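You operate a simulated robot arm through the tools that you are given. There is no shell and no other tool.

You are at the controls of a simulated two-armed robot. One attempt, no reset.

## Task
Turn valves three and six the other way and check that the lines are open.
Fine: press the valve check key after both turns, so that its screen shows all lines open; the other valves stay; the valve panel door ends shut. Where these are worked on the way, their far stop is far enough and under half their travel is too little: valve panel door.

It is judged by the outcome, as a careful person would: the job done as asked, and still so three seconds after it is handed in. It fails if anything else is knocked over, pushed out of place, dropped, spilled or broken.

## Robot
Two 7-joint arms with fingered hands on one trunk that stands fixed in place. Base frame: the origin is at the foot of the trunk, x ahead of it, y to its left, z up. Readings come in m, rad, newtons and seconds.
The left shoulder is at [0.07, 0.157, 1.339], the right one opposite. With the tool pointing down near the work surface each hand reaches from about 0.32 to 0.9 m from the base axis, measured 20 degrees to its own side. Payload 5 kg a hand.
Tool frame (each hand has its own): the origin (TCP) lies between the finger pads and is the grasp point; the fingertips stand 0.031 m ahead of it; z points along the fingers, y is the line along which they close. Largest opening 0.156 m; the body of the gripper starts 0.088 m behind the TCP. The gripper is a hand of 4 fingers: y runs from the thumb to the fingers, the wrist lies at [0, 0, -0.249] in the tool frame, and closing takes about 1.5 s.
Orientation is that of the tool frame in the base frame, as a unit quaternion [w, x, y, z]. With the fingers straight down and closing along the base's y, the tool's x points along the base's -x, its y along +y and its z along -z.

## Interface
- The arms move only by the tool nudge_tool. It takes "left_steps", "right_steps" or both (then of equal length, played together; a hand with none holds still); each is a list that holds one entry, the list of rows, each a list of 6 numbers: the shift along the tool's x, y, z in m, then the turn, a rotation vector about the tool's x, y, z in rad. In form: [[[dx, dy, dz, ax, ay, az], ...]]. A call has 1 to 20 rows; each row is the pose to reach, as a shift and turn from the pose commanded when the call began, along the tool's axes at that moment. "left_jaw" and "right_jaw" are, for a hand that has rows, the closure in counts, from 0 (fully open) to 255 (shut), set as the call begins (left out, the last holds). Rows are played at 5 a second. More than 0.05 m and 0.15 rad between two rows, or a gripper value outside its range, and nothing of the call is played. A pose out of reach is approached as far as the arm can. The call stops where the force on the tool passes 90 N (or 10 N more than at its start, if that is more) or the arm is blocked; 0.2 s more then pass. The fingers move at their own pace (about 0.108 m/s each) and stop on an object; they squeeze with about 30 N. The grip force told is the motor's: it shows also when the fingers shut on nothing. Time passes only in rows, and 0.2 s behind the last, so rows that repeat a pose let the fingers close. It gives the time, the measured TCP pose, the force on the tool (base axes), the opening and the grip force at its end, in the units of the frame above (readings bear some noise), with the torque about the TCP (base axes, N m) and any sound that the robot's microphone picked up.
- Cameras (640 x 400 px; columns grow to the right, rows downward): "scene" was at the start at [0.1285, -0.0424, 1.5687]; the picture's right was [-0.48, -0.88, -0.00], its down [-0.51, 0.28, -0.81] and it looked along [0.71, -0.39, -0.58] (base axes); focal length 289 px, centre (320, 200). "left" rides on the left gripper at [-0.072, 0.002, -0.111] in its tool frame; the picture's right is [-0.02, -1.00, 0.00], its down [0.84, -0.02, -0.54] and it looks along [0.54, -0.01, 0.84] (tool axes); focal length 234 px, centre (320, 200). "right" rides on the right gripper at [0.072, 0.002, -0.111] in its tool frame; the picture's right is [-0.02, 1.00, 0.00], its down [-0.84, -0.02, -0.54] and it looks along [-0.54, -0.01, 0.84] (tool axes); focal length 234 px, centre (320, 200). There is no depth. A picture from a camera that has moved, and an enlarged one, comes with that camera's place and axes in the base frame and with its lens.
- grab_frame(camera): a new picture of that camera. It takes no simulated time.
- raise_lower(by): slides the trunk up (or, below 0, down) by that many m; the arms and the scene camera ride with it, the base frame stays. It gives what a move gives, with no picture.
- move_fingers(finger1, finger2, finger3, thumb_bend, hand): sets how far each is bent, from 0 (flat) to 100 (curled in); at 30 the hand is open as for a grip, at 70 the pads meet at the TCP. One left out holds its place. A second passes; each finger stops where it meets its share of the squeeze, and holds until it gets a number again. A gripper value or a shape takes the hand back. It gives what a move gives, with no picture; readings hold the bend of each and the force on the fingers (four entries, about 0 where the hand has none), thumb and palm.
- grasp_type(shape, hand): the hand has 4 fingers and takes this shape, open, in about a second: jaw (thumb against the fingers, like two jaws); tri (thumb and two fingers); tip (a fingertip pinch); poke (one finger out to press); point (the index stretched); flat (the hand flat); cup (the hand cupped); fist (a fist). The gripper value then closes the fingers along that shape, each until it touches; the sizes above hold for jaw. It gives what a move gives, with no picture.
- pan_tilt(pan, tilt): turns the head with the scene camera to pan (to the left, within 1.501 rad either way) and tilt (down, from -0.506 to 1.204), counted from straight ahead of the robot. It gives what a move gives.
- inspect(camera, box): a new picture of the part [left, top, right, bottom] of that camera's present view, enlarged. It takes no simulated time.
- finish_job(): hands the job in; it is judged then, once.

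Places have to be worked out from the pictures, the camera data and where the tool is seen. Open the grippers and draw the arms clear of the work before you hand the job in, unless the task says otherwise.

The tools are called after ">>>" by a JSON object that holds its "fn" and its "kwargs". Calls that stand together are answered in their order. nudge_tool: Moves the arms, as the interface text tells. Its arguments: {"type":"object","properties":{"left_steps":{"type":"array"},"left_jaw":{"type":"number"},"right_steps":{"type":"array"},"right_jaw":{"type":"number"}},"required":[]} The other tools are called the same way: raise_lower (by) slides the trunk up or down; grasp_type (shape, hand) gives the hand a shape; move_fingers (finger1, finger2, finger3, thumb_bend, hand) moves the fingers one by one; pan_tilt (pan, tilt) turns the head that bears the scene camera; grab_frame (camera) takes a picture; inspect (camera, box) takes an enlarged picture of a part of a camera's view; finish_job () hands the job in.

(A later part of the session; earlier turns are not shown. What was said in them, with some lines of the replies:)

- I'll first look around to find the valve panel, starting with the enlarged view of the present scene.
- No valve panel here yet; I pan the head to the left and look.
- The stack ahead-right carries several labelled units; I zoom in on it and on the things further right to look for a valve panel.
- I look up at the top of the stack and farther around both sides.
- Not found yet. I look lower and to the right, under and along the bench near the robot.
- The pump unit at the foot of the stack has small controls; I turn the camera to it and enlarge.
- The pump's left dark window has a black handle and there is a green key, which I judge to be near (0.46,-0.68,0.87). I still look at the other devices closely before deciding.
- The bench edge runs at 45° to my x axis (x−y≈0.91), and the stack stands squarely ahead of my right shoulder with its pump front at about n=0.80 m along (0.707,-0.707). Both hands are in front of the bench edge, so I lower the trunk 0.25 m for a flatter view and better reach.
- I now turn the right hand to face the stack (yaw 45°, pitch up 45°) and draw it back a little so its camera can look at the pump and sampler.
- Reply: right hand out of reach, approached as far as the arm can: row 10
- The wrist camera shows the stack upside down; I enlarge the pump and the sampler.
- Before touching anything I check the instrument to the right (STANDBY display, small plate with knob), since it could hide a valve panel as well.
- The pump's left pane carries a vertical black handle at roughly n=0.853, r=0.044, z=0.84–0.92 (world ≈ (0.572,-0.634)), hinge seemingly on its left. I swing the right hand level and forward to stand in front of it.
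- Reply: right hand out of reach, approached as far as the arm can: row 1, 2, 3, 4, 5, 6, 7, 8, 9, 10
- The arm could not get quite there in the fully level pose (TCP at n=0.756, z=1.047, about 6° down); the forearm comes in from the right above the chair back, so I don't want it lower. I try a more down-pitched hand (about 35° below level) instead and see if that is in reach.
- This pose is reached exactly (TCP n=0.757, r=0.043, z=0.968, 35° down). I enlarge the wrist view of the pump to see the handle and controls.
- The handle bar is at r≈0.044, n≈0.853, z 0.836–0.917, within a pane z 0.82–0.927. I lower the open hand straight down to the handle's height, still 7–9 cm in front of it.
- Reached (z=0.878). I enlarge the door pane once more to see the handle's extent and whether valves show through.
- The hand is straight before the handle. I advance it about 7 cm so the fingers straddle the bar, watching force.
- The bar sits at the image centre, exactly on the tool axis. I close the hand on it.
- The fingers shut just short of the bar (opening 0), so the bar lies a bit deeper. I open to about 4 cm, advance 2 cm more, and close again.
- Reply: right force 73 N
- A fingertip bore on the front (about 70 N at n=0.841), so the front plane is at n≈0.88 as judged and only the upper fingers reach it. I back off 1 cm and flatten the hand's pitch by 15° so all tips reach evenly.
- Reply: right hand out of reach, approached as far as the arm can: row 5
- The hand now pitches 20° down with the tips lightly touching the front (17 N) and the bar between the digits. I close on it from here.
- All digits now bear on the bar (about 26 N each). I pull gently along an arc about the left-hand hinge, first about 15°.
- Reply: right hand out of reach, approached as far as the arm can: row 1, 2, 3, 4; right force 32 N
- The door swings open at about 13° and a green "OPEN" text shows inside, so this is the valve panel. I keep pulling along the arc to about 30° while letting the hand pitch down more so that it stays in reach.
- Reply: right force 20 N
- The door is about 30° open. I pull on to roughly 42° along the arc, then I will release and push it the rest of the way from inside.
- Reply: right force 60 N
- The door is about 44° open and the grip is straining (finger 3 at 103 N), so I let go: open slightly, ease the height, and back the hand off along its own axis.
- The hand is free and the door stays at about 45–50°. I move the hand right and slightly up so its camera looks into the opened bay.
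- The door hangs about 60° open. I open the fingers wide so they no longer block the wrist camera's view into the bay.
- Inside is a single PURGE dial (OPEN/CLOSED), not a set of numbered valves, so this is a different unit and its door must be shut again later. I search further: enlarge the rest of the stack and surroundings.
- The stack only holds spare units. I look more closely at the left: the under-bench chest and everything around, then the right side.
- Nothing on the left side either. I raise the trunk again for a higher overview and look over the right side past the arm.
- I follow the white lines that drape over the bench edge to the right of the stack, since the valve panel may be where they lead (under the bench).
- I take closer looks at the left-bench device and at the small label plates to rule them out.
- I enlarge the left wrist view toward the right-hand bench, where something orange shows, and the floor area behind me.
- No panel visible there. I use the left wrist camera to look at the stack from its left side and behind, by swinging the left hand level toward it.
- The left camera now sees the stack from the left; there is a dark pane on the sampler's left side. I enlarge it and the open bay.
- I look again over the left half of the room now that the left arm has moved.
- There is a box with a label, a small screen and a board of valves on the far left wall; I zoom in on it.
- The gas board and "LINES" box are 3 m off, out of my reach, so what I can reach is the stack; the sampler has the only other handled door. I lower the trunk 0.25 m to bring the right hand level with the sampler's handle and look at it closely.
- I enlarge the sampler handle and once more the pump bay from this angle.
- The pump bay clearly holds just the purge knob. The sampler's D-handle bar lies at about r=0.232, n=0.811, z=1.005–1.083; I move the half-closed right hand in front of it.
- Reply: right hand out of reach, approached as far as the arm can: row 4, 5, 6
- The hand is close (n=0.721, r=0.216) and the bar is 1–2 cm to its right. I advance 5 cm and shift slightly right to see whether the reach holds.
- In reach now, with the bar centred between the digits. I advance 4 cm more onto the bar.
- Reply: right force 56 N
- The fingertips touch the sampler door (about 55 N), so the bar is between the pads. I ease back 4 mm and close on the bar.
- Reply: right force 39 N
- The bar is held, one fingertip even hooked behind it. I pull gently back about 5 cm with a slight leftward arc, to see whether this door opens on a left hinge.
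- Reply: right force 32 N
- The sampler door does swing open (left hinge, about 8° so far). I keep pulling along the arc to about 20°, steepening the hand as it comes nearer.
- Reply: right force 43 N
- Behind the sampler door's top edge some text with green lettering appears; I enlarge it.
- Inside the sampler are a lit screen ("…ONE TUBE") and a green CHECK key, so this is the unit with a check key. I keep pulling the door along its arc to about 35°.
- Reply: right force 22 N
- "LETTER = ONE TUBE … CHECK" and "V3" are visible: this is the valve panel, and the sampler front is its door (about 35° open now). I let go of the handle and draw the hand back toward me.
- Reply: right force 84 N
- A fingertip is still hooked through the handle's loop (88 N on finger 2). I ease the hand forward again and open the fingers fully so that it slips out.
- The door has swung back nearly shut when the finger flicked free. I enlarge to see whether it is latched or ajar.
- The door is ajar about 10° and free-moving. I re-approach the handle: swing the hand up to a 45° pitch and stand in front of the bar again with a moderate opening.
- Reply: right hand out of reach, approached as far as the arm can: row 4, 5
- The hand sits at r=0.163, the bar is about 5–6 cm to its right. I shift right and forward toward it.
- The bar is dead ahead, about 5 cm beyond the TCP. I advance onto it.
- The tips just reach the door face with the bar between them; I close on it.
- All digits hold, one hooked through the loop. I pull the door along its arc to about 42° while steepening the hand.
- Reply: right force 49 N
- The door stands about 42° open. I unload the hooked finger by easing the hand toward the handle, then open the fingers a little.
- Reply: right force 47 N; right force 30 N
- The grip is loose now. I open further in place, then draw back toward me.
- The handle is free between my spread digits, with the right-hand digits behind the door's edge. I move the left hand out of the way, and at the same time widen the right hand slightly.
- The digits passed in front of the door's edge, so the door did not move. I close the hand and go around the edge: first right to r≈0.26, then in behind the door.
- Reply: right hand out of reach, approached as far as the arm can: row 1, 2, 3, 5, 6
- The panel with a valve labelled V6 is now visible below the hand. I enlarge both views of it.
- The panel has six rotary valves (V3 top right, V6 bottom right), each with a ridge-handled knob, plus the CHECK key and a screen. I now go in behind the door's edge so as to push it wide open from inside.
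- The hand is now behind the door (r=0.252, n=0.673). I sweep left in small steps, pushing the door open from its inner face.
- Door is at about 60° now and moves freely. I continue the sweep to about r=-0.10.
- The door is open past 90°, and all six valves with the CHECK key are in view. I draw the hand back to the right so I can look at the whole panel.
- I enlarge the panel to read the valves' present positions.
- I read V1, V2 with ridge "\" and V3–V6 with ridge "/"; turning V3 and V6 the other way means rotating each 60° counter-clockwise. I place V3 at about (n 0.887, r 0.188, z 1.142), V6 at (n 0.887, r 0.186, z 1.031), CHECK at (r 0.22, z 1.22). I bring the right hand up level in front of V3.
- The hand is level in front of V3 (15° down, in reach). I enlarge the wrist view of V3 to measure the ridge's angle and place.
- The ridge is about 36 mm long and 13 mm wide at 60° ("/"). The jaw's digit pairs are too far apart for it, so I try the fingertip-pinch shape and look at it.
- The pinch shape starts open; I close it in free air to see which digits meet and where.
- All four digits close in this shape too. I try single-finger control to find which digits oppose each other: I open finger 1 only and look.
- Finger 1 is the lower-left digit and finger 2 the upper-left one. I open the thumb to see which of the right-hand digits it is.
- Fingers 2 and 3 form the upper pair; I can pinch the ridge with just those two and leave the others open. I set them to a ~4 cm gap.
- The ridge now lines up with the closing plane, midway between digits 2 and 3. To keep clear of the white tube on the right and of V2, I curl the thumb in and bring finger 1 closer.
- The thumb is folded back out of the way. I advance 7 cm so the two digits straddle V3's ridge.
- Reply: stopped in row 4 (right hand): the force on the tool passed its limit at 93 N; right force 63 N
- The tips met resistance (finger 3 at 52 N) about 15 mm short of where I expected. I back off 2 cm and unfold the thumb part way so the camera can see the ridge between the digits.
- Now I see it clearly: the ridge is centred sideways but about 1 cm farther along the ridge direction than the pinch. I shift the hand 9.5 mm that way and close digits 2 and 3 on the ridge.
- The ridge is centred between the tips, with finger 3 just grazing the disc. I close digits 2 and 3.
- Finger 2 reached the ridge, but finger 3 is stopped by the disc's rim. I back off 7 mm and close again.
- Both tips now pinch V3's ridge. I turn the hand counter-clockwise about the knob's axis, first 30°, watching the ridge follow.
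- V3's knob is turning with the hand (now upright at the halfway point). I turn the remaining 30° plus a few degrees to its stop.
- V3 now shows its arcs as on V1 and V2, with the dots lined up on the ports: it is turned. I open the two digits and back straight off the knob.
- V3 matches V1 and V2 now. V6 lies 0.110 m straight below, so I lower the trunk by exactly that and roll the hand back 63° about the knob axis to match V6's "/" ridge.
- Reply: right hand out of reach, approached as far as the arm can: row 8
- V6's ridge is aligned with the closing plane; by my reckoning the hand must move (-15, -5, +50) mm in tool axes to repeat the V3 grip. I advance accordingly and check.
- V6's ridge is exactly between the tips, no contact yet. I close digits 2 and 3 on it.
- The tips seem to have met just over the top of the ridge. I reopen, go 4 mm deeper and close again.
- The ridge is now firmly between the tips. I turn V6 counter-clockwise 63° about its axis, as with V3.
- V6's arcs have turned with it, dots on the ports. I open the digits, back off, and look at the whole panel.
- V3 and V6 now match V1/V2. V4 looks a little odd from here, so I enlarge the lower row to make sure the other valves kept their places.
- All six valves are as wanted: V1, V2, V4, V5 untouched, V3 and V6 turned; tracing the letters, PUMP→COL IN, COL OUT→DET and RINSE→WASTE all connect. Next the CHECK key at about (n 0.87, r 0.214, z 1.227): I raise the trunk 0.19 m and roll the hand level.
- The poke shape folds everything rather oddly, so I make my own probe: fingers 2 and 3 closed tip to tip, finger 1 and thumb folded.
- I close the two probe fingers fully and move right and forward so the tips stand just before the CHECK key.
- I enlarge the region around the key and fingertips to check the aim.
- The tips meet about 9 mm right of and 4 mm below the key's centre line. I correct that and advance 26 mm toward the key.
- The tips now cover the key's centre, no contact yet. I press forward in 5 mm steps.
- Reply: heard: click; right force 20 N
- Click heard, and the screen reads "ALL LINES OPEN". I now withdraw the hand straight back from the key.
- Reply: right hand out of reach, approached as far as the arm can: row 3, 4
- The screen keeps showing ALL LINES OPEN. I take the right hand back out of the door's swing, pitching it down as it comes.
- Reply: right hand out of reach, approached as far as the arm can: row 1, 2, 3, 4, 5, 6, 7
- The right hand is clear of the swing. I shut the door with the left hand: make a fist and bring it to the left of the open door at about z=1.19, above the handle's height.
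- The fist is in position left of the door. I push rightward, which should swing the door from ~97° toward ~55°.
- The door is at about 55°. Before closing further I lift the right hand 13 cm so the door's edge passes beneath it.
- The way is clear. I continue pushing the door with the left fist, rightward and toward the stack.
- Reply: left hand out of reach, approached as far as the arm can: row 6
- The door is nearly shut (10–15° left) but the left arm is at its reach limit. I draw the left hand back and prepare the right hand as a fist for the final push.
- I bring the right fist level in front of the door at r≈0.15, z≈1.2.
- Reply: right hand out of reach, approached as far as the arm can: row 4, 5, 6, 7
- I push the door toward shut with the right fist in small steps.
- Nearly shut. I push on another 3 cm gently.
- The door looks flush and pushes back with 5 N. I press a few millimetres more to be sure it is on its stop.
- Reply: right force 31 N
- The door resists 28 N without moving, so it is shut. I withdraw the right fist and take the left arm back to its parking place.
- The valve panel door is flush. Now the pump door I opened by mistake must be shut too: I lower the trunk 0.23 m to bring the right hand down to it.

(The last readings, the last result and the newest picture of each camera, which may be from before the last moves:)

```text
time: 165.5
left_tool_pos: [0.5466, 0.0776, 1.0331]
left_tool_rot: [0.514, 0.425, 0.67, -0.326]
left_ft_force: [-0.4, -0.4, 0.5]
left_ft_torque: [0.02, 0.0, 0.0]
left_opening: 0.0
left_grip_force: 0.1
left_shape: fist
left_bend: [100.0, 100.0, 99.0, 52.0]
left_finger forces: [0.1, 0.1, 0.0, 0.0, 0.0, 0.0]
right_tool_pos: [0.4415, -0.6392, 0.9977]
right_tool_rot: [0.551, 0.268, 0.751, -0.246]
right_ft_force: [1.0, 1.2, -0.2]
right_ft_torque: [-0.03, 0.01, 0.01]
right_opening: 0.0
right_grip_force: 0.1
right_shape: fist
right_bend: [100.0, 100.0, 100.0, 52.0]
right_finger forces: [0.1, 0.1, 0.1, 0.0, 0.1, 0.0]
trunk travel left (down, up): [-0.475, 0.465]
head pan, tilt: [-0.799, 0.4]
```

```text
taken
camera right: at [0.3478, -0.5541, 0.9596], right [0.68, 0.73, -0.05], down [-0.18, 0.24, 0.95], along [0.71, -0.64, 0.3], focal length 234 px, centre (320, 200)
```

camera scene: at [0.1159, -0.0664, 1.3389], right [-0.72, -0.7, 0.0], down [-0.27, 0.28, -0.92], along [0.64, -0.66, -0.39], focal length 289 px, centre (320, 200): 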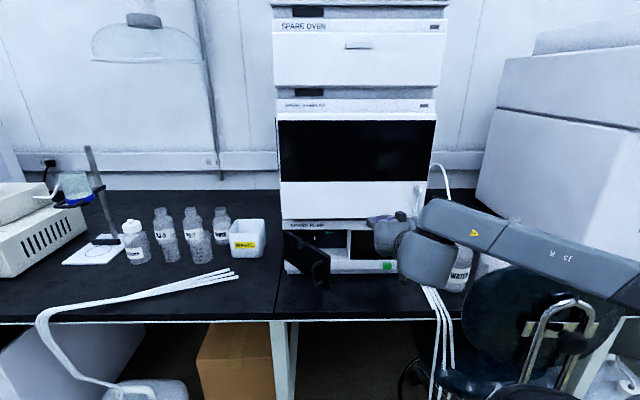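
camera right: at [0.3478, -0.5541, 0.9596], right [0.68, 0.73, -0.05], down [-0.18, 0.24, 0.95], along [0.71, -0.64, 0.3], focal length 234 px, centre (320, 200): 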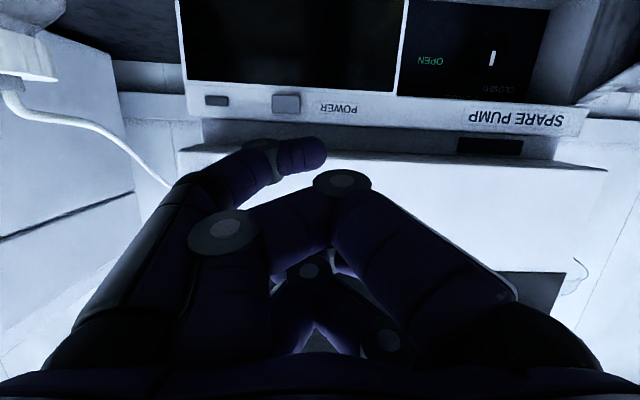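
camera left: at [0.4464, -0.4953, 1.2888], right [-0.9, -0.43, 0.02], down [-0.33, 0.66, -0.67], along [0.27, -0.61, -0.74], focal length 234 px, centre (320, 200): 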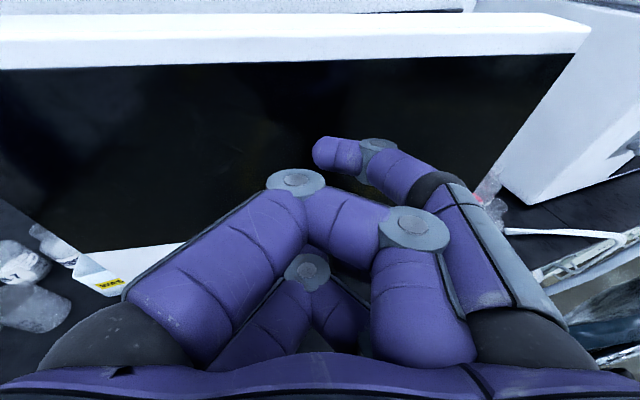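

I fold the thumb fully and bring the right fist down and left, in front of the half-open pump door (its face near r≈-0.05, handle at n≈0.73).

>>> {"fn": "move_fingers", "kwargs": {"hand": "right", "thumb_bend": 95}}

>>> {"fn": "nudge_tool", "kwargs": {"right_steps": [[[0.0135, 0.0084, -0.0253, 0, 0.067, 0], [0.0269, 0.0167, -0.0507, 0, 0.133, 0], [0.0404, 0.0251, -0.076, 0, 0.2, 0], [0.0525, 0.0601, -0.071, 0, 0.232, 0], [0.0647, 0.0952, -0.066, 0, 0.264, 0], [0.0768, 0.1302, -0.0611, 0, 0.296, 0], [0.089, 0.1653, -0.0561, 0, 0.328, 0], [0.1011, 0.2003, -0.0511, 0, 0.36, 0]]]}}

>>> {"fn": "grab_frame", "kwargs": {"camera": "right"}}

>>> {"fn": "grab_frame", "kwargs": {"camera": "scene"}}

```text
time: 166.5
left_tool_pos: [0.548, 0.0777, 1.0325]
left_tool_rot: [0.514, 0.425, 0.67, -0.326]
left_ft_force: [0.4, 0.6, -0.6]
left_ft_torque: [0.02, -0.04, -0.01]
left_opening: 0.0
left_grip_force: 0.1
left_shape: fist
left_bend: [100.0, 100.0, 99.0, 52.0]
left_finger forces: [0.0, 0.1, 0.1, 0.0, 0.0, 0.0]
right_tool_pos: [0.4413, -0.6388, 0.9979]
right_tool_rot: [0.552, 0.268, 0.75, -0.246]
right_ft_force: [0.0, 0.1, -0.4]
right_ft_torque: [0.02, 0.03, 0.03]
right_opening: 0.0759
right_grip_force: 0.1
right_shape: fingers
right_bend: [100.0, 100.0, 100.0, 95.0]
right_finger forces: [0.0, 0.0, 0.1, 0.1, 0.1, 0.0]
trunk travel left (down, up): [-0.475, 0.465]
head pan, tilt: [-0.799, 0.4]
```

```text
time: 168.3
left_tool_pos: [0.5492, 0.0778, 1.031]
left_tool_rot: [0.512, 0.426, 0.67, -0.327]
left_ft_force: [0.3, 0.0, 0.2]
left_ft_torque: [-0.01, -0.01, -0.05]
left_opening: 0.0
left_grip_force: 0.1
left_shape: fist
left_bend: [100.0, 100.0, 99.0, 52.0]
left_finger forces: [0.0, 0.1, 0.0, 0.0, 0.1, 0.1]
right_tool_pos: [0.5166, -0.4435, 0.8979]
right_tool_rot: [0.409, 0.307, 0.837, -0.194]
right_ft_force: [-0.1, 0.7, -0.6]
right_ft_torque: [-0.04, -0.03, -0.03]
right_opening: 0.0754
right_grip_force: 0.0
right_shape: fingers
right_bend: [100.0, 100.0, 100.0, 95.0]
right_finger forces: [0.1, 0.0, 0.1, 0.0, 0.1, 0.1]
right hand out of reach, approached as far as the arm can: row 2, 3, 4, 5
trunk travel left (down, up): [-0.475, 0.465]
head pan, tilt: [-0.799, 0.4]
```

```text
taken
camera right: at [0.4214, -0.3531, 0.9068], right [0.69, 0.73, -0.06], down [0.08, 0.0, 1.0], along [0.72, -0.69, -0.06], focal length 234 px, centre (320, 200)
```

right: 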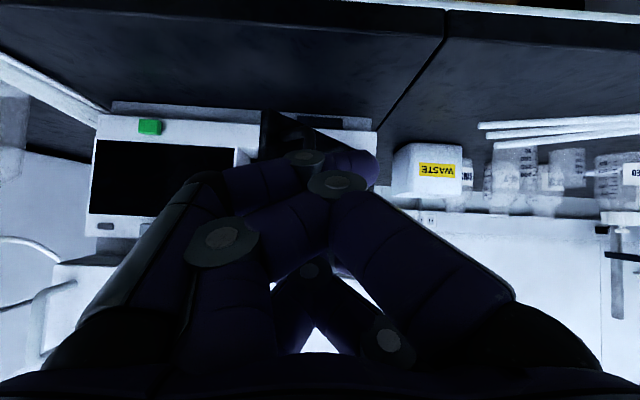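

```text
taken
camera scene: at [0.1178, -0.0663, 1.3388], right [-0.72, -0.7, 0.0], down [-0.27, 0.28, -0.92], along [0.64, -0.66, -0.39], focal length 289 px, centre (320, 200)
```

scene: 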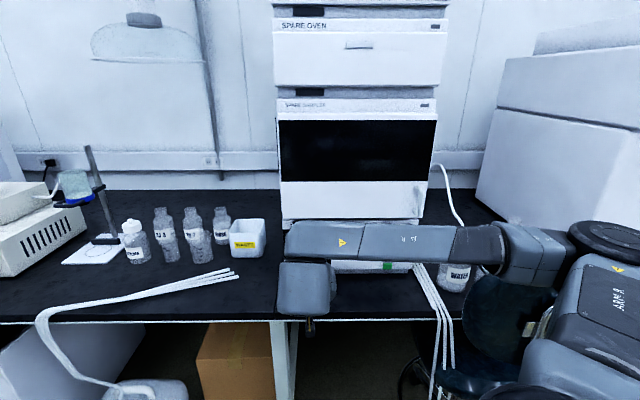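

The fist stands in front of the pump door. I push forward in 2 cm steps.

>>> {"fn": "nudge_tool", "kwargs": {"right_steps": [[[-0.0118, -0.0009, 0.0161, 0, 0, 0], [-0.0235, -0.0018, 0.0323, 0, 0, 0], [-0.0353, -0.0027, 0.0484, 0, 0, 0], [-0.047, -0.0036, 0.0646, 0, 0, 0], [-0.0588, -0.0045, 0.0807, 0, 0, 0]]]}}

>>> {"fn": "grab_frame", "kwargs": {"camera": "right"}}

>>> {"fn": "inspect", "kwargs": {"camera": "scene", "box": [260, 190, 450, 320]}}

```text
time: 169.5
left_tool_pos: [0.5475, 0.0779, 1.0313]
left_tool_rot: [0.514, 0.425, 0.671, -0.326]
left_ft_force: [-0.1, 1.0, 0.4]
left_ft_torque: [-0.01, 0.03, 0.03]
left_opening: 0.0
left_grip_force: 0.0
left_shape: fist
left_bend: [100.0, 100.0, 99.0, 52.0]
left_finger forces: [0.0, 0.1, 0.1, 0.0, 0.1, 0.0]
right_tool_pos: [0.5858, -0.516, 0.8994]
right_tool_rot: [0.408, 0.308, 0.837, -0.194]
right_ft_force: [0.5, -0.8, 0.2]
right_ft_torque: [0.01, 0.0, -0.01]
right_opening: 0.0753
right_grip_force: 0.0
right_shape: fingers
right_bend: [100.0, 100.0, 100.0, 95.0]
right_finger forces: [0.0, 0.0, 0.0, 0.0, 0.0, 0.0]
trunk travel left (down, up): [-0.475, 0.465]
head pan, tilt: [-0.799, 0.4]
```

```text
taken
camera right: at [0.491, -0.4261, 0.9087], right [0.69, 0.73, -0.05], down [0.08, 0.0, 1.0], along [0.72, -0.69, -0.06], focal length 234 px, centre (320, 200)
```

right: 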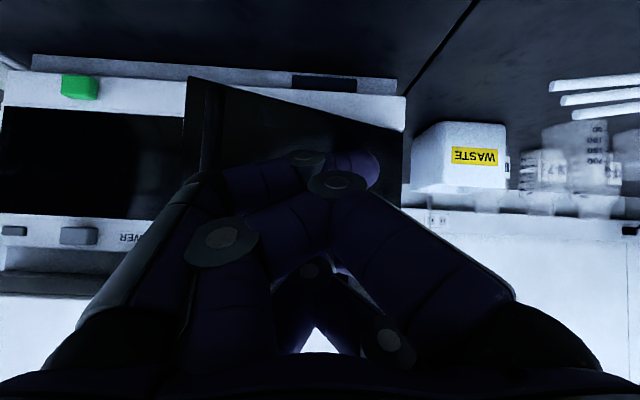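

```text
3.08 times, centred on (355, 255) of scene
camera zoom: at [0.1164, -0.0668, 1.3388], right [-0.72, -0.7, 0.0], down [-0.27, 0.28, -0.92], along [0.64, -0.66, -0.39], focal length 890 px, centre (212, 31)
```

zoom: 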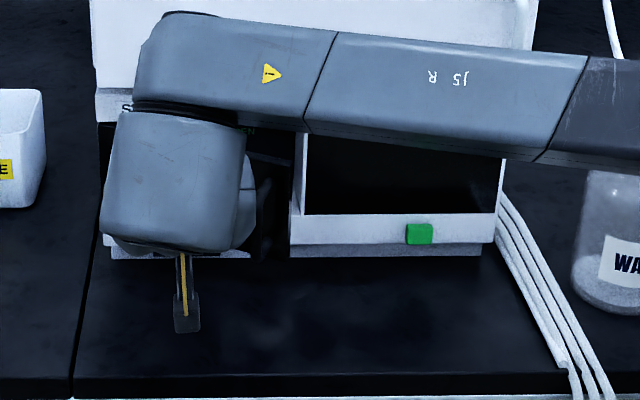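

The pump door is down to about 35°. I push on, drifting slightly right for better leverage.

>>> {"fn": "nudge_tool", "kwargs": {"right_steps": [[[-0.0089, -0.0107, 0.0135, 0, 0, 0], [-0.0179, -0.0215, 0.0271, 0, 0, 0], [-0.0268, -0.0322, 0.0406, 0, 0, 0]]]}}

>>> {"fn": "grab_frame", "kwargs": {"camera": "right"}}

>>> {"fn": "inspect", "kwargs": {"camera": "scene", "box": [260, 190, 450, 320]}}

```text
time: 170.3
left_tool_pos: [0.5485, 0.0766, 1.0338]
left_tool_rot: [0.513, 0.425, 0.671, -0.325]
left_ft_force: [0.9, 0.4, 0.7]
left_ft_torque: [-0.03, -0.01, 0.0]
left_opening: 0.0
left_grip_force: 0.0
left_shape: fist
left_bend: [100.0, 100.0, 99.0, 52.0]
left_finger forces: [0.1, 0.1, 0.0, 0.0, 0.0, 0.0]
right_tool_pos: [0.5997, -0.5726, 0.8995]
right_tool_rot: [0.408, 0.308, 0.838, -0.193]
right_ft_force: [0.0, 0.0, 0.1]
right_ft_torque: [0.01, -0.03, 0.02]
right_opening: 0.0755
right_grip_force: 0.1
right_shape: fingers
right_bend: [100.0, 100.0, 100.0, 95.0]
right_finger forces: [0.1, 0.0, 0.1, 0.0, 0.0, 0.0]
trunk travel left (down, up): [-0.475, 0.465]
head pan, tilt: [-0.799, 0.4]
```

```text
taken
camera right: at [0.5041, -0.4814, 0.9084], right [0.68, 0.73, -0.05], down [0.08, 0.0, 1.0], along [0.72, -0.69, -0.06], focal length 234 px, centre (320, 200)
```

right: 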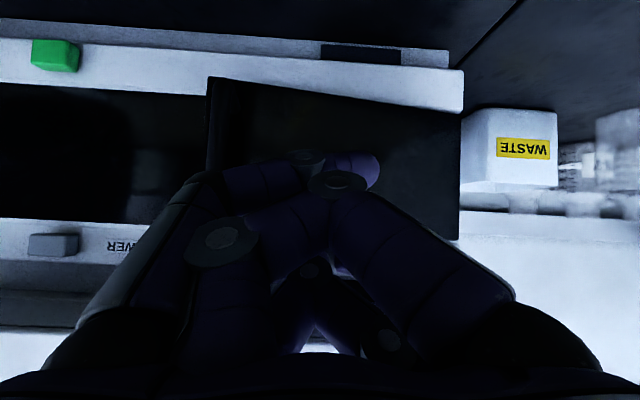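

```text
3.08 times, centred on (355, 255) of scene
camera zoom: at [0.1159, -0.0669, 1.3388], right [-0.72, -0.7, 0.0], down [-0.27, 0.28, -0.92], along [0.64, -0.66, -0.39], focal length 890 px, centre (212, 31)
```

zoom: 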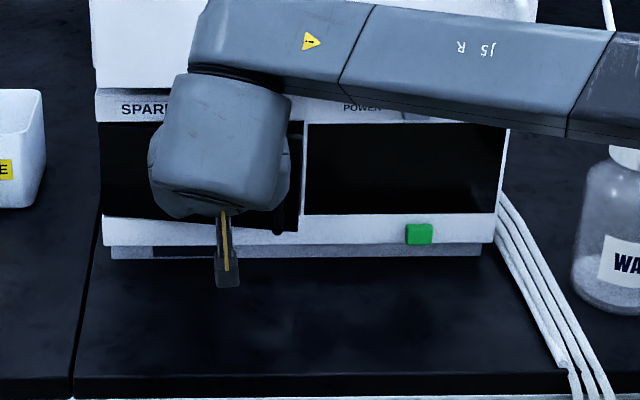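

Almost shut. I push a further 3–4 cm gently.

>>> {"fn": "nudge_tool", "kwargs": {"right_steps": [[[-0.0059, -0.0005, 0.0081, 0, 0, 0], [-0.0118, -0.0009, 0.0161, 0, 0, 0], [-0.0176, -0.0014, 0.0242, 0, 0, 0]]]}}

>>> {"fn": "inspect", "kwargs": {"camera": "scene", "box": [260, 190, 450, 320]}}

>>> {"fn": "grab_frame", "kwargs": {"camera": "right"}}

```text
time: 171.1
left_tool_pos: [0.5478, 0.0773, 1.031]
left_tool_rot: [0.514, 0.425, 0.67, -0.326]
left_ft_force: [1.1, -0.9, 0.2]
left_ft_torque: [0.0, 0.01, -0.04]
left_opening: 0.0
left_grip_force: 0.2
left_shape: fist
left_bend: [100.0, 100.0, 99.0, 52.0]
left_finger forces: [0.0, 0.0, 0.0, 0.1, 0.1, 0.0]
right_tool_pos: [0.6223, -0.593, 0.8978]
right_tool_rot: [0.407, 0.308, 0.838, -0.193]
right_ft_force: [0.3, -0.4, 0.7]
right_ft_torque: [0.02, 0.0, -0.03]
right_opening: 0.0754
right_grip_force: 0.0
right_shape: fingers
right_bend: [100.0, 100.0, 100.0, 95.0]
right_finger forces: [0.0, 0.0, 0.1, 0.0, 0.1, 0.0]
trunk travel left (down, up): [-0.475, 0.465]
head pan, tilt: [-0.799, 0.4]
```

```text
3.08 times, centred on (355, 255) of scene
camera zoom: at [0.1164, -0.0667, 1.3388], right [-0.72, -0.7, 0.0], down [-0.27, 0.28, -0.92], along [0.64, -0.66, -0.39], focal length 890 px, centre (212, 31)
```

zoom: 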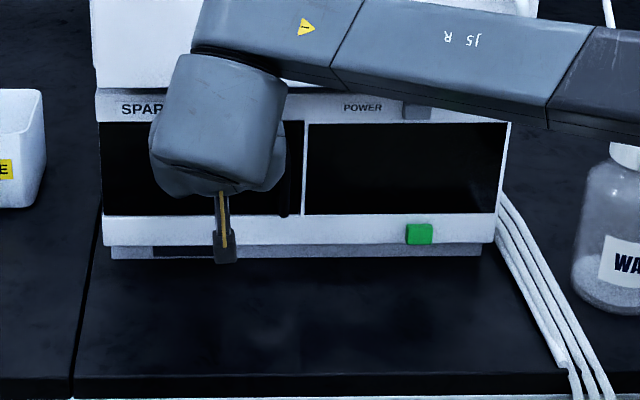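

```text
taken
camera right: at [0.5262, -0.5019, 0.9071], right [0.68, 0.73, -0.05], down [0.08, 0.0, 1.0], along [0.72, -0.69, -0.06], focal length 234 px, centre (320, 200)
```

right: 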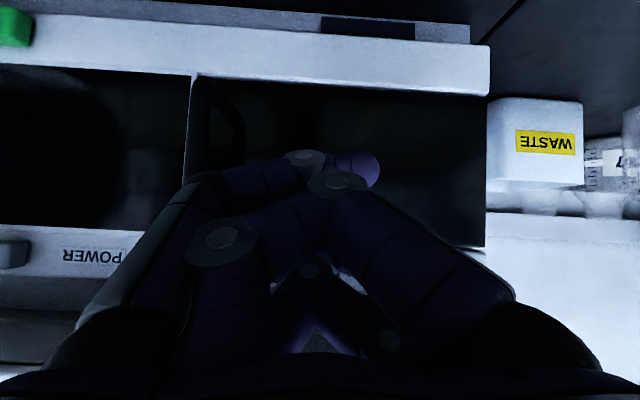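

Nearly flush and still no resistance. I push a little more until I feel the stop.

>>> {"fn": "nudge_tool", "kwargs": {"right_steps": [[[-0.0029, -0.0002, 0.004, 0, 0, 0], [-0.0059, -0.0005, 0.0081, 0, 0, 0], [-0.0088, -0.0007, 0.0121, 0, 0, 0]]]}}

>>> {"fn": "inspect", "kwargs": {"camera": "scene", "box": [260, 190, 450, 320]}}

```text
time: 171.9
left_tool_pos: [0.5461, 0.0791, 1.0328]
left_tool_rot: [0.514, 0.426, 0.669, -0.327]
left_ft_force: [0.2, 0.3, 1.1]
left_ft_torque: [0.02, -0.01, -0.02]
left_opening: 0.0002
left_grip_force: 0.1
left_shape: fist
left_bend: [100.0, 100.0, 99.0, 52.0]
left_finger forces: [0.0, 0.1, 0.0, 0.0, 0.1, 0.0]
right_tool_pos: [0.6306, -0.6006, 0.8985]
right_tool_rot: [0.407, 0.307, 0.839, -0.192]
right_ft_force: [-17.4, 13.9, -2.9]
right_ft_torque: [-0.34, -0.47, 0.06]
right_opening: 0.0754
right_grip_force: 10.6
right_shape: fingers
right_bend: [100.0, 100.0, 100.0, 95.0]
right_finger forces: [0.1, 22.0, 0.0, 0.0, 0.0, 0.1]
trunk travel left (down, up): [-0.475, 0.465]
head pan, tilt: [-0.799, 0.4]
```

```text
3.08 times, centred on (355, 255) of scene
camera zoom: at [0.1139, -0.065, 1.339], right [-0.72, -0.7, 0.0], down [-0.27, 0.28, -0.92], along [0.64, -0.66, -0.39], focal length 890 px, centre (212, 31)
```

zoom: 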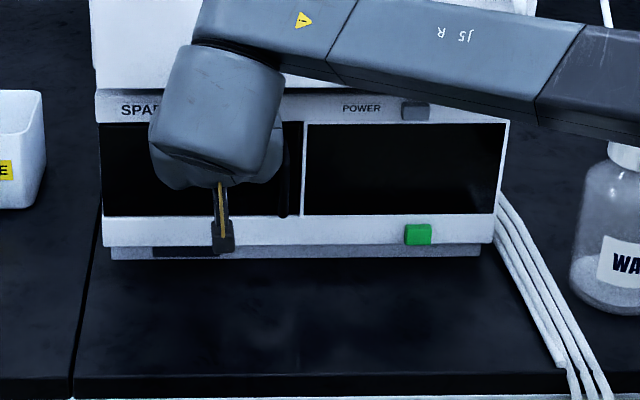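

It resists with 22 N: shut. I back the right hand off the pump front.

>>> {"fn": "nudge_tool", "kwargs": {"right_steps": [[[0.0147, 0.0011, -0.0202, 0, 0, 0], [0.0294, 0.0023, -0.0404, 0, 0, 0], [0.0441, 0.0034, -0.0605, 0, 0, 0], [0.0588, 0.0045, -0.0807, 0, 0, 0], [0.0735, 0.0057, -0.1009, 0, 0, 0]]]}}

>>> {"fn": "grab_frame", "kwargs": {"camera": "right"}}

>>> {"fn": "inspect", "kwargs": {"camera": "scene", "box": [260, 190, 450, 320]}}

```text
time: 173.1
left_tool_pos: [0.5482, 0.0779, 1.032]
left_tool_rot: [0.514, 0.425, 0.67, -0.326]
left_ft_force: [0.7, 0.1, 0.0]
left_ft_torque: [-0.04, 0.03, 0.01]
left_opening: 0.0
left_grip_force: 0.0
left_shape: fist
left_bend: [100.0, 100.0, 99.0, 52.0]
left_finger forces: [0.0, 0.0, 0.1, 0.1, 0.0, 0.0]
right_tool_pos: [0.5439, -0.514, 0.9004]
right_tool_rot: [0.408, 0.307, 0.837, -0.194]
right_ft_force: [-0.3, 0.6, -0.5]
right_ft_torque: [0.0, -0.02, 0.02]
right_opening: 0.0757
right_grip_force: 0.1
right_shape: fingers
right_bend: [100.0, 100.0, 100.0, 95.0]
right_finger forces: [0.0, 0.0, 0.0, 0.0, 0.0, 0.0]
trunk travel left (down, up): [-0.475, 0.465]
head pan, tilt: [-0.799, 0.4]
```

```text
taken
camera right: at [0.448, -0.4237, 0.9082], right [0.68, 0.73, -0.05], down [0.08, 0.0, 1.0], along [0.72, -0.69, -0.06], focal length 234 px, centre (320, 200)
```

right: 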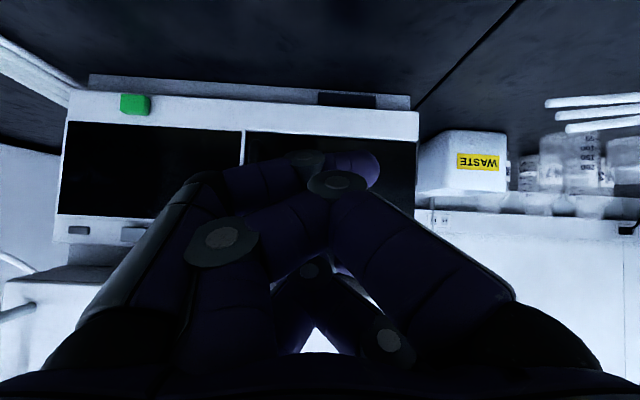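

```text
3.08 times, centred on (355, 255) of scene
camera zoom: at [0.1158, -0.066, 1.3389], right [-0.72, -0.7, 0.0], down [-0.27, 0.28, -0.92], along [0.64, -0.66, -0.39], focal length 890 px, centre (212, 31)
```

zoom: 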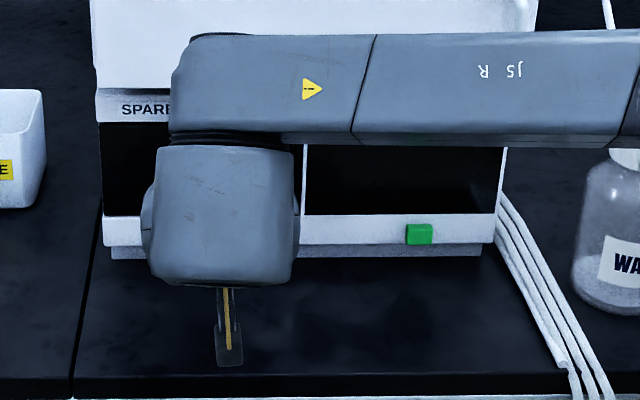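

Both doors are shut. I raise the trunk to its starting height and then fold the right hand back to a clear, downward-pointing pose with open fingers.

>>> {"fn": "raise_lower", "kwargs": {"by": 0.25}}

>>> {"fn": "nudge_tool", "kwargs": {"right_steps": [[[0.03, 0.0, -0.03, 0, 0.1, 0], [0.06, 0.0, -0.065, 0, 0.2, 0], [0.085, 0.0, -0.1, 0, 0.32, 0], [0.11, 0.0, -0.135, 0, 0.44, 0], [0.13, 0.0, -0.16, 0, 0.56, 0]]]}}

>>> {"fn": "grab_frame", "kwargs": {"camera": "scene"}}

```text
time: 175.7
left_tool_pos: [0.5472, 0.0775, 1.2826]
left_tool_rot: [0.514, 0.425, 0.67, -0.326]
left_ft_force: [-0.7, 0.0, 0.6]
left_ft_torque: [-0.01, 0.0, 0.0]
left_opening: 0.0002
left_grip_force: 0.0
left_shape: fist
left_bend: [100.0, 100.0, 99.0, 52.0]
left_finger forces: [0.0, 0.0, 0.0, 0.0, 0.0, 0.0]
right_tool_pos: [0.5437, -0.5149, 1.1484]
right_tool_rot: [0.408, 0.308, 0.838, -0.194]
right_ft_force: [0.2, 0.0, -0.4]
right_ft_torque: [0.0, -0.01, -0.01]
right_opening: 0.0754
right_grip_force: 0.0
right_shape: fingers
right_bend: [100.0, 100.0, 100.0, 95.0]
right_finger forces: [0.1, 0.1, 0.0, 0.0, 0.1, 0.0]
trunk travel left (down, up): [-0.725, 0.215]
head pan, tilt: [-0.799, 0.4]
```

```text
time: 176.9
left_tool_pos: [0.5465, 0.0782, 1.2822]
left_tool_rot: [0.514, 0.426, 0.67, -0.327]
left_ft_force: [0.4, -0.1, 0.3]
left_ft_torque: [0.03, 0.01, -0.02]
left_opening: 0.0
left_grip_force: 0.0
left_shape: fist
left_bend: [100.0, 100.0, 99.0, 52.0]
left_finger forces: [0.1, 0.0, 0.0, 0.1, 0.0, 0.1]
right_tool_pos: [0.3904, -0.3739, 1.1399]
right_tool_rot: [0.16, 0.349, 0.918, -0.101]
right_ft_force: [0.8, -1.0, 0.2]
right_ft_torque: [-0.02, -0.02, -0.02]
right_opening: 0.0753
right_grip_force: 0.1
right_shape: fingers
right_bend: [100.0, 100.0, 100.0, 95.0]
right_finger forces: [0.1, 0.0, 0.0, 0.0, 0.1, 0.1]
trunk travel left (down, up): [-0.725, 0.215]
head pan, tilt: [-0.799, 0.4]
```

```text
taken
camera scene: at [0.1159, -0.066, 1.5889], right [-0.72, -0.7, 0.0], down [-0.27, 0.28, -0.92], along [0.64, -0.66, -0.39], focal length 289 px, centre (320, 200)
```

scene: 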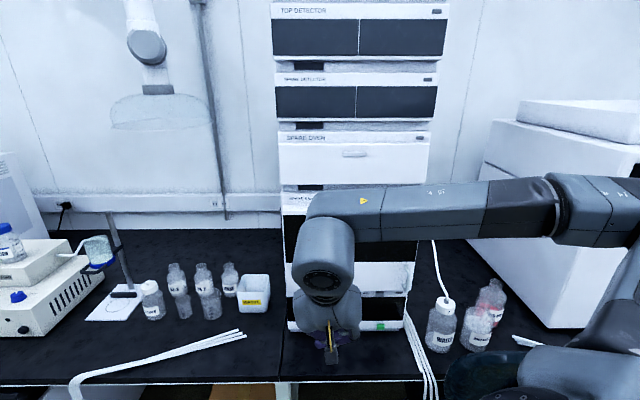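

Clear. I lift the right hand another 20 cm, a bit to the right, and open both hands.

>>> {"fn": "nudge_tool", "kwargs": {"right_steps": [[[-0.0121, -0.0191, -0.031, 0, 0, 0], [-0.0243, -0.0382, -0.0619, 0, 0, 0], [-0.0364, -0.0573, -0.0929, 0, 0, 0], [-0.0486, -0.0765, -0.1239, 0, 0, 0], [-0.0607, -0.0956, -0.1548, 0, 0, 0], [-0.0729, -0.1147, -0.1858, 0, 0, 0], [-0.0729, -0.1147, -0.1858, 0, 0, 0], [-0.0729, -0.1147, -0.1858, 0, 0, 0]]], "left_steps": [[[0, 0, 0, 0, 0, 0], [0, 0, 0, 0, 0, 0], [0, 0, 0, 0, 0, 0], [0, 0, 0, 0, 0, 0], [0, 0, 0, 0, 0, 0], [0, 0, 0, 0, 0, 0], [0, 0, 0, 0, 0, 0], [0, 0, 0, 0, 0, 0]]]}}

>>> {"fn": "grasp_type", "kwargs": {"hand": "right", "shape": "jaw"}}

>>> {"fn": "grasp_type", "kwargs": {"hand": "left", "shape": "jaw"}}

>>> {"fn": "grab_frame", "kwargs": {"camera": "scene"}}

>>> {"fn": "grab_frame", "kwargs": {"camera": "left"}}

```text
time: 178.7
left_tool_pos: [0.5472, 0.0771, 1.2818]
left_tool_rot: [0.514, 0.425, 0.669, -0.327]
left_ft_force: [0.9, -0.4, 0.1]
left_ft_torque: [-0.02, 0.03, 0.01]
left_opening: 0.0002
left_grip_force: 0.0
left_shape: fist
left_bend: [100.0, 100.0, 99.0, 52.0]
left_finger forces: [0.0, 0.0, 0.0, 0.0, 0.0, 0.0]
right_tool_pos: [0.3242, -0.4477, 1.3476]
right_tool_rot: [0.161, 0.349, 0.918, -0.102]
right_ft_force: [1.1, -0.1, 0.0]
right_ft_torque: [0.01, -0.01, 0.0]
right_opening: 0.0754
right_grip_force: 0.1
right_shape: fingers
right_bend: [100.0, 100.0, 100.0, 95.0]
right_finger forces: [0.1, 0.0, 0.0, 0.1, 0.0, 0.0]
trunk travel left (down, up): [-0.725, 0.215]
head pan, tilt: [-0.799, 0.4]
```

```text
time: 179.6
left_tool_pos: [0.5477, 0.0784, 1.2822]
left_tool_rot: [0.513, 0.426, 0.669, -0.327]
left_ft_force: [-0.2, -0.1, 0.5]
left_ft_torque: [0.02, 0.02, -0.01]
left_opening: 0.0002
left_grip_force: 0.0
left_shape: fist
left_bend: [100.0, 100.0, 99.0, 52.0]
left_finger forces: [0.1, 0.0, 0.0, 0.0, 0.0, 0.0]
right_tool_pos: [0.3245, -0.4472, 1.3475]
right_tool_rot: [0.161, 0.349, 0.918, -0.101]
right_ft_force: [-0.8, -0.7, 0.7]
right_ft_torque: [-0.04, 0.01, 0.03]
right_opening: 0.1561
right_grip_force: 0.0
right_shape: jaw
right_bend: [30.0, 30.0, 30.0, 30.0]
right_finger forces: [0.0, 0.0, 0.0, 0.1, 0.0, 0.1]
trunk travel left (down, up): [-0.725, 0.215]
head pan, tilt: [-0.799, 0.4]
```

```text
time: 180.5
left_tool_pos: [0.5471, 0.0782, 1.2812]
left_tool_rot: [0.513, 0.426, 0.67, -0.327]
left_ft_force: [-0.6, -0.3, 0.7]
left_ft_torque: [-0.01, -0.02, 0.02]
left_opening: 0.1561
left_grip_force: 0.0
left_shape: jaw
left_bend: [30.0, 30.0, 30.0, 30.0]
left_finger forces: [0.0, 0.0, 0.1, 0.1, 0.1, 0.0]
right_tool_pos: [0.3245, -0.4468, 1.3484]
right_tool_rot: [0.161, 0.349, 0.918, -0.101]
right_ft_force: [0.0, 0.2, 0.5]
right_ft_torque: [-0.01, 0.01, 0.01]
right_opening: 0.1561
right_grip_force: 0.0
right_shape: jaw
right_bend: [30.0, 30.0, 30.0, 30.0]
right_finger forces: [0.0, 0.0, 0.0, 0.0, 0.0, 0.0]
trunk travel left (down, up): [-0.725, 0.215]
head pan, tilt: [-0.799, 0.4]
```

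```text
taken
camera scene: at [0.116, -0.0663, 1.5889], right [-0.72, -0.7, 0.0], down [-0.27, 0.28, -0.92], along [0.64, -0.66, -0.39], focal length 289 px, centre (320, 200)
```

scene: 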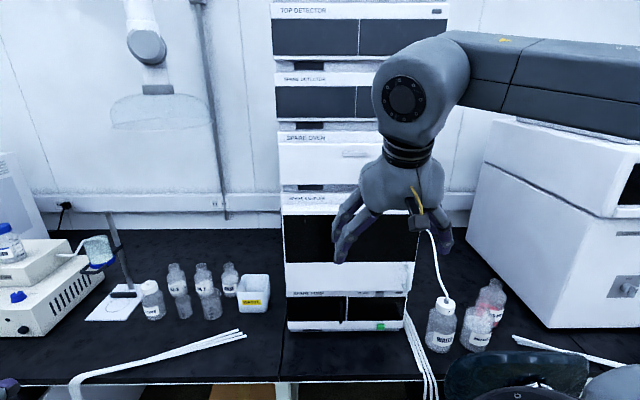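

```text
taken
camera left: at [0.5111, 0.1573, 1.3804], right [-0.9, -0.43, 0.02], down [-0.33, 0.66, -0.67], along [0.27, -0.61, -0.74], focal length 234 px, centre (320, 200)
```

left: 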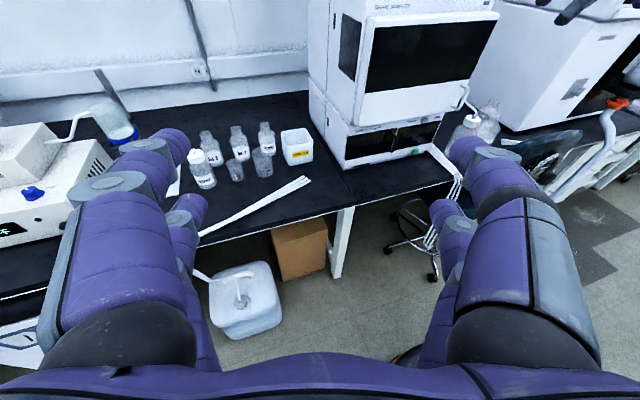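

Both hands are open and clear. I enlarge the views to confirm both doors sit flush and nothing else has shifted.

>>> {"fn": "inspect", "kwargs": {"camera": "left", "box": [300, 0, 520, 180]}}

>>> {"fn": "inspect", "kwargs": {"camera": "scene", "box": [265, 180, 440, 345]}}

>>> {"fn": "inspect", "kwargs": {"camera": "scene", "box": [400, 200, 620, 400]}}

```text
2.22 times, centred on (410, 90) of left
camera zoom: at [0.5111, 0.1573, 1.3804], right [-0.9, -0.43, 0.02], down [-0.33, 0.66, -0.67], along [0.27, -0.61, -0.74], focal length 520 px, centre (120, 444)
```

zoom: 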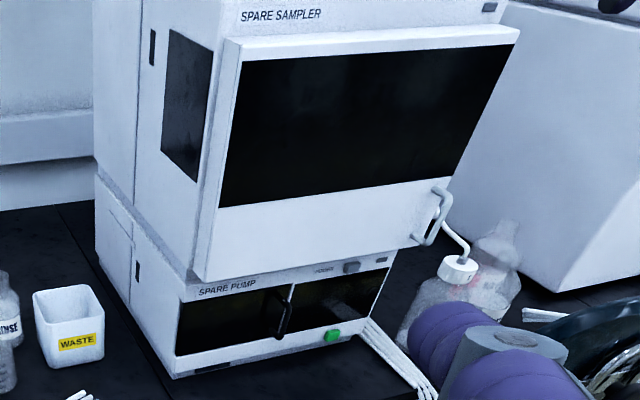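

```text
2.42 times, centred on (352, 262) of scene
camera zoom: at [0.116, -0.0663, 1.5889], right [-0.72, -0.7, 0.0], down [-0.27, 0.28, -0.92], along [0.64, -0.66, -0.39], focal length 701 px, centre (241, 48)
```

zoom: 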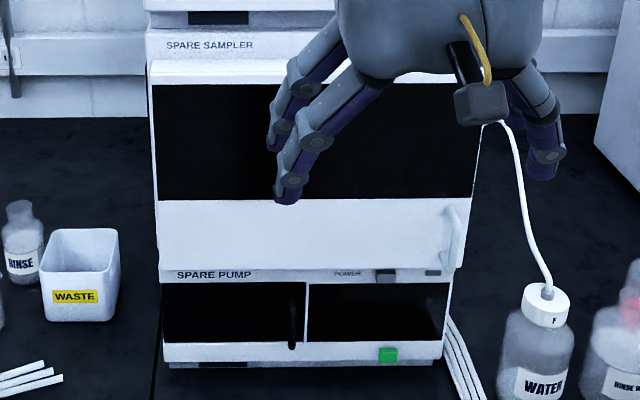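

```text
2.00 times, centred on (510, 300) of scene
camera zoom: at [0.116, -0.0663, 1.5889], right [-0.72, -0.7, 0.0], down [-0.27, 0.28, -0.92], along [0.64, -0.66, -0.39], focal length 579 px, centre (-60, 0)
```

zoom: 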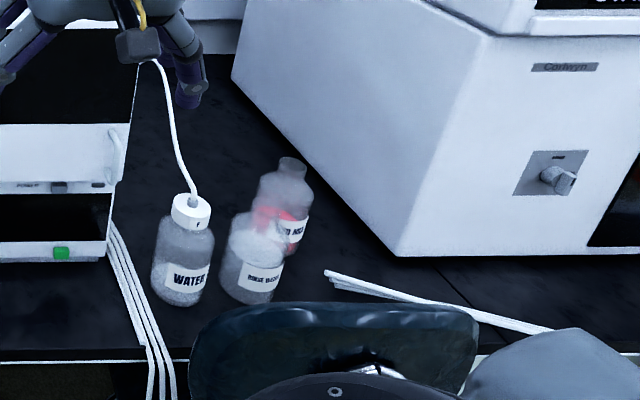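

Both doors are flush, V3 and V6 are turned, the check showed ALL LINES OPEN, and the bottles, bin and chair stand as before. With both hands open and clear, I hand the job in.

>>> {"fn": "finish_job", "kwargs": {}}

```text
The job is handed in.
```

The job is done and handed in: valves three and six are turned, the check key was pressed, and its screen reads ALL LINES OPEN.

- **Valves:** V3 and V6 each went 60° counter-clockwise to their other position. V1, V2, V4 and V5 were left as they were.
- **Check:** I pressed the check key after both turns and heard a click. The screen changed from PRESS CHECK to ALL LINES OPEN and still showed it after my hand had left the key.
- **Valve panel door:** this turned out to be the front marked "SPARE SAMPLER". I opened it past 90° and then pushed it shut. It stayed put against about 28 N and looks flush.
- **Opened by mistake:** I first opened the "SPARE PUMP" door, which holds only a purge knob. I did not touch the knob. That door is shut again, held against about 22 N, and looks flush.

In the last pictures the bottles, waste bin and chair look to be where they were. Both hands are open and clear of the bench.
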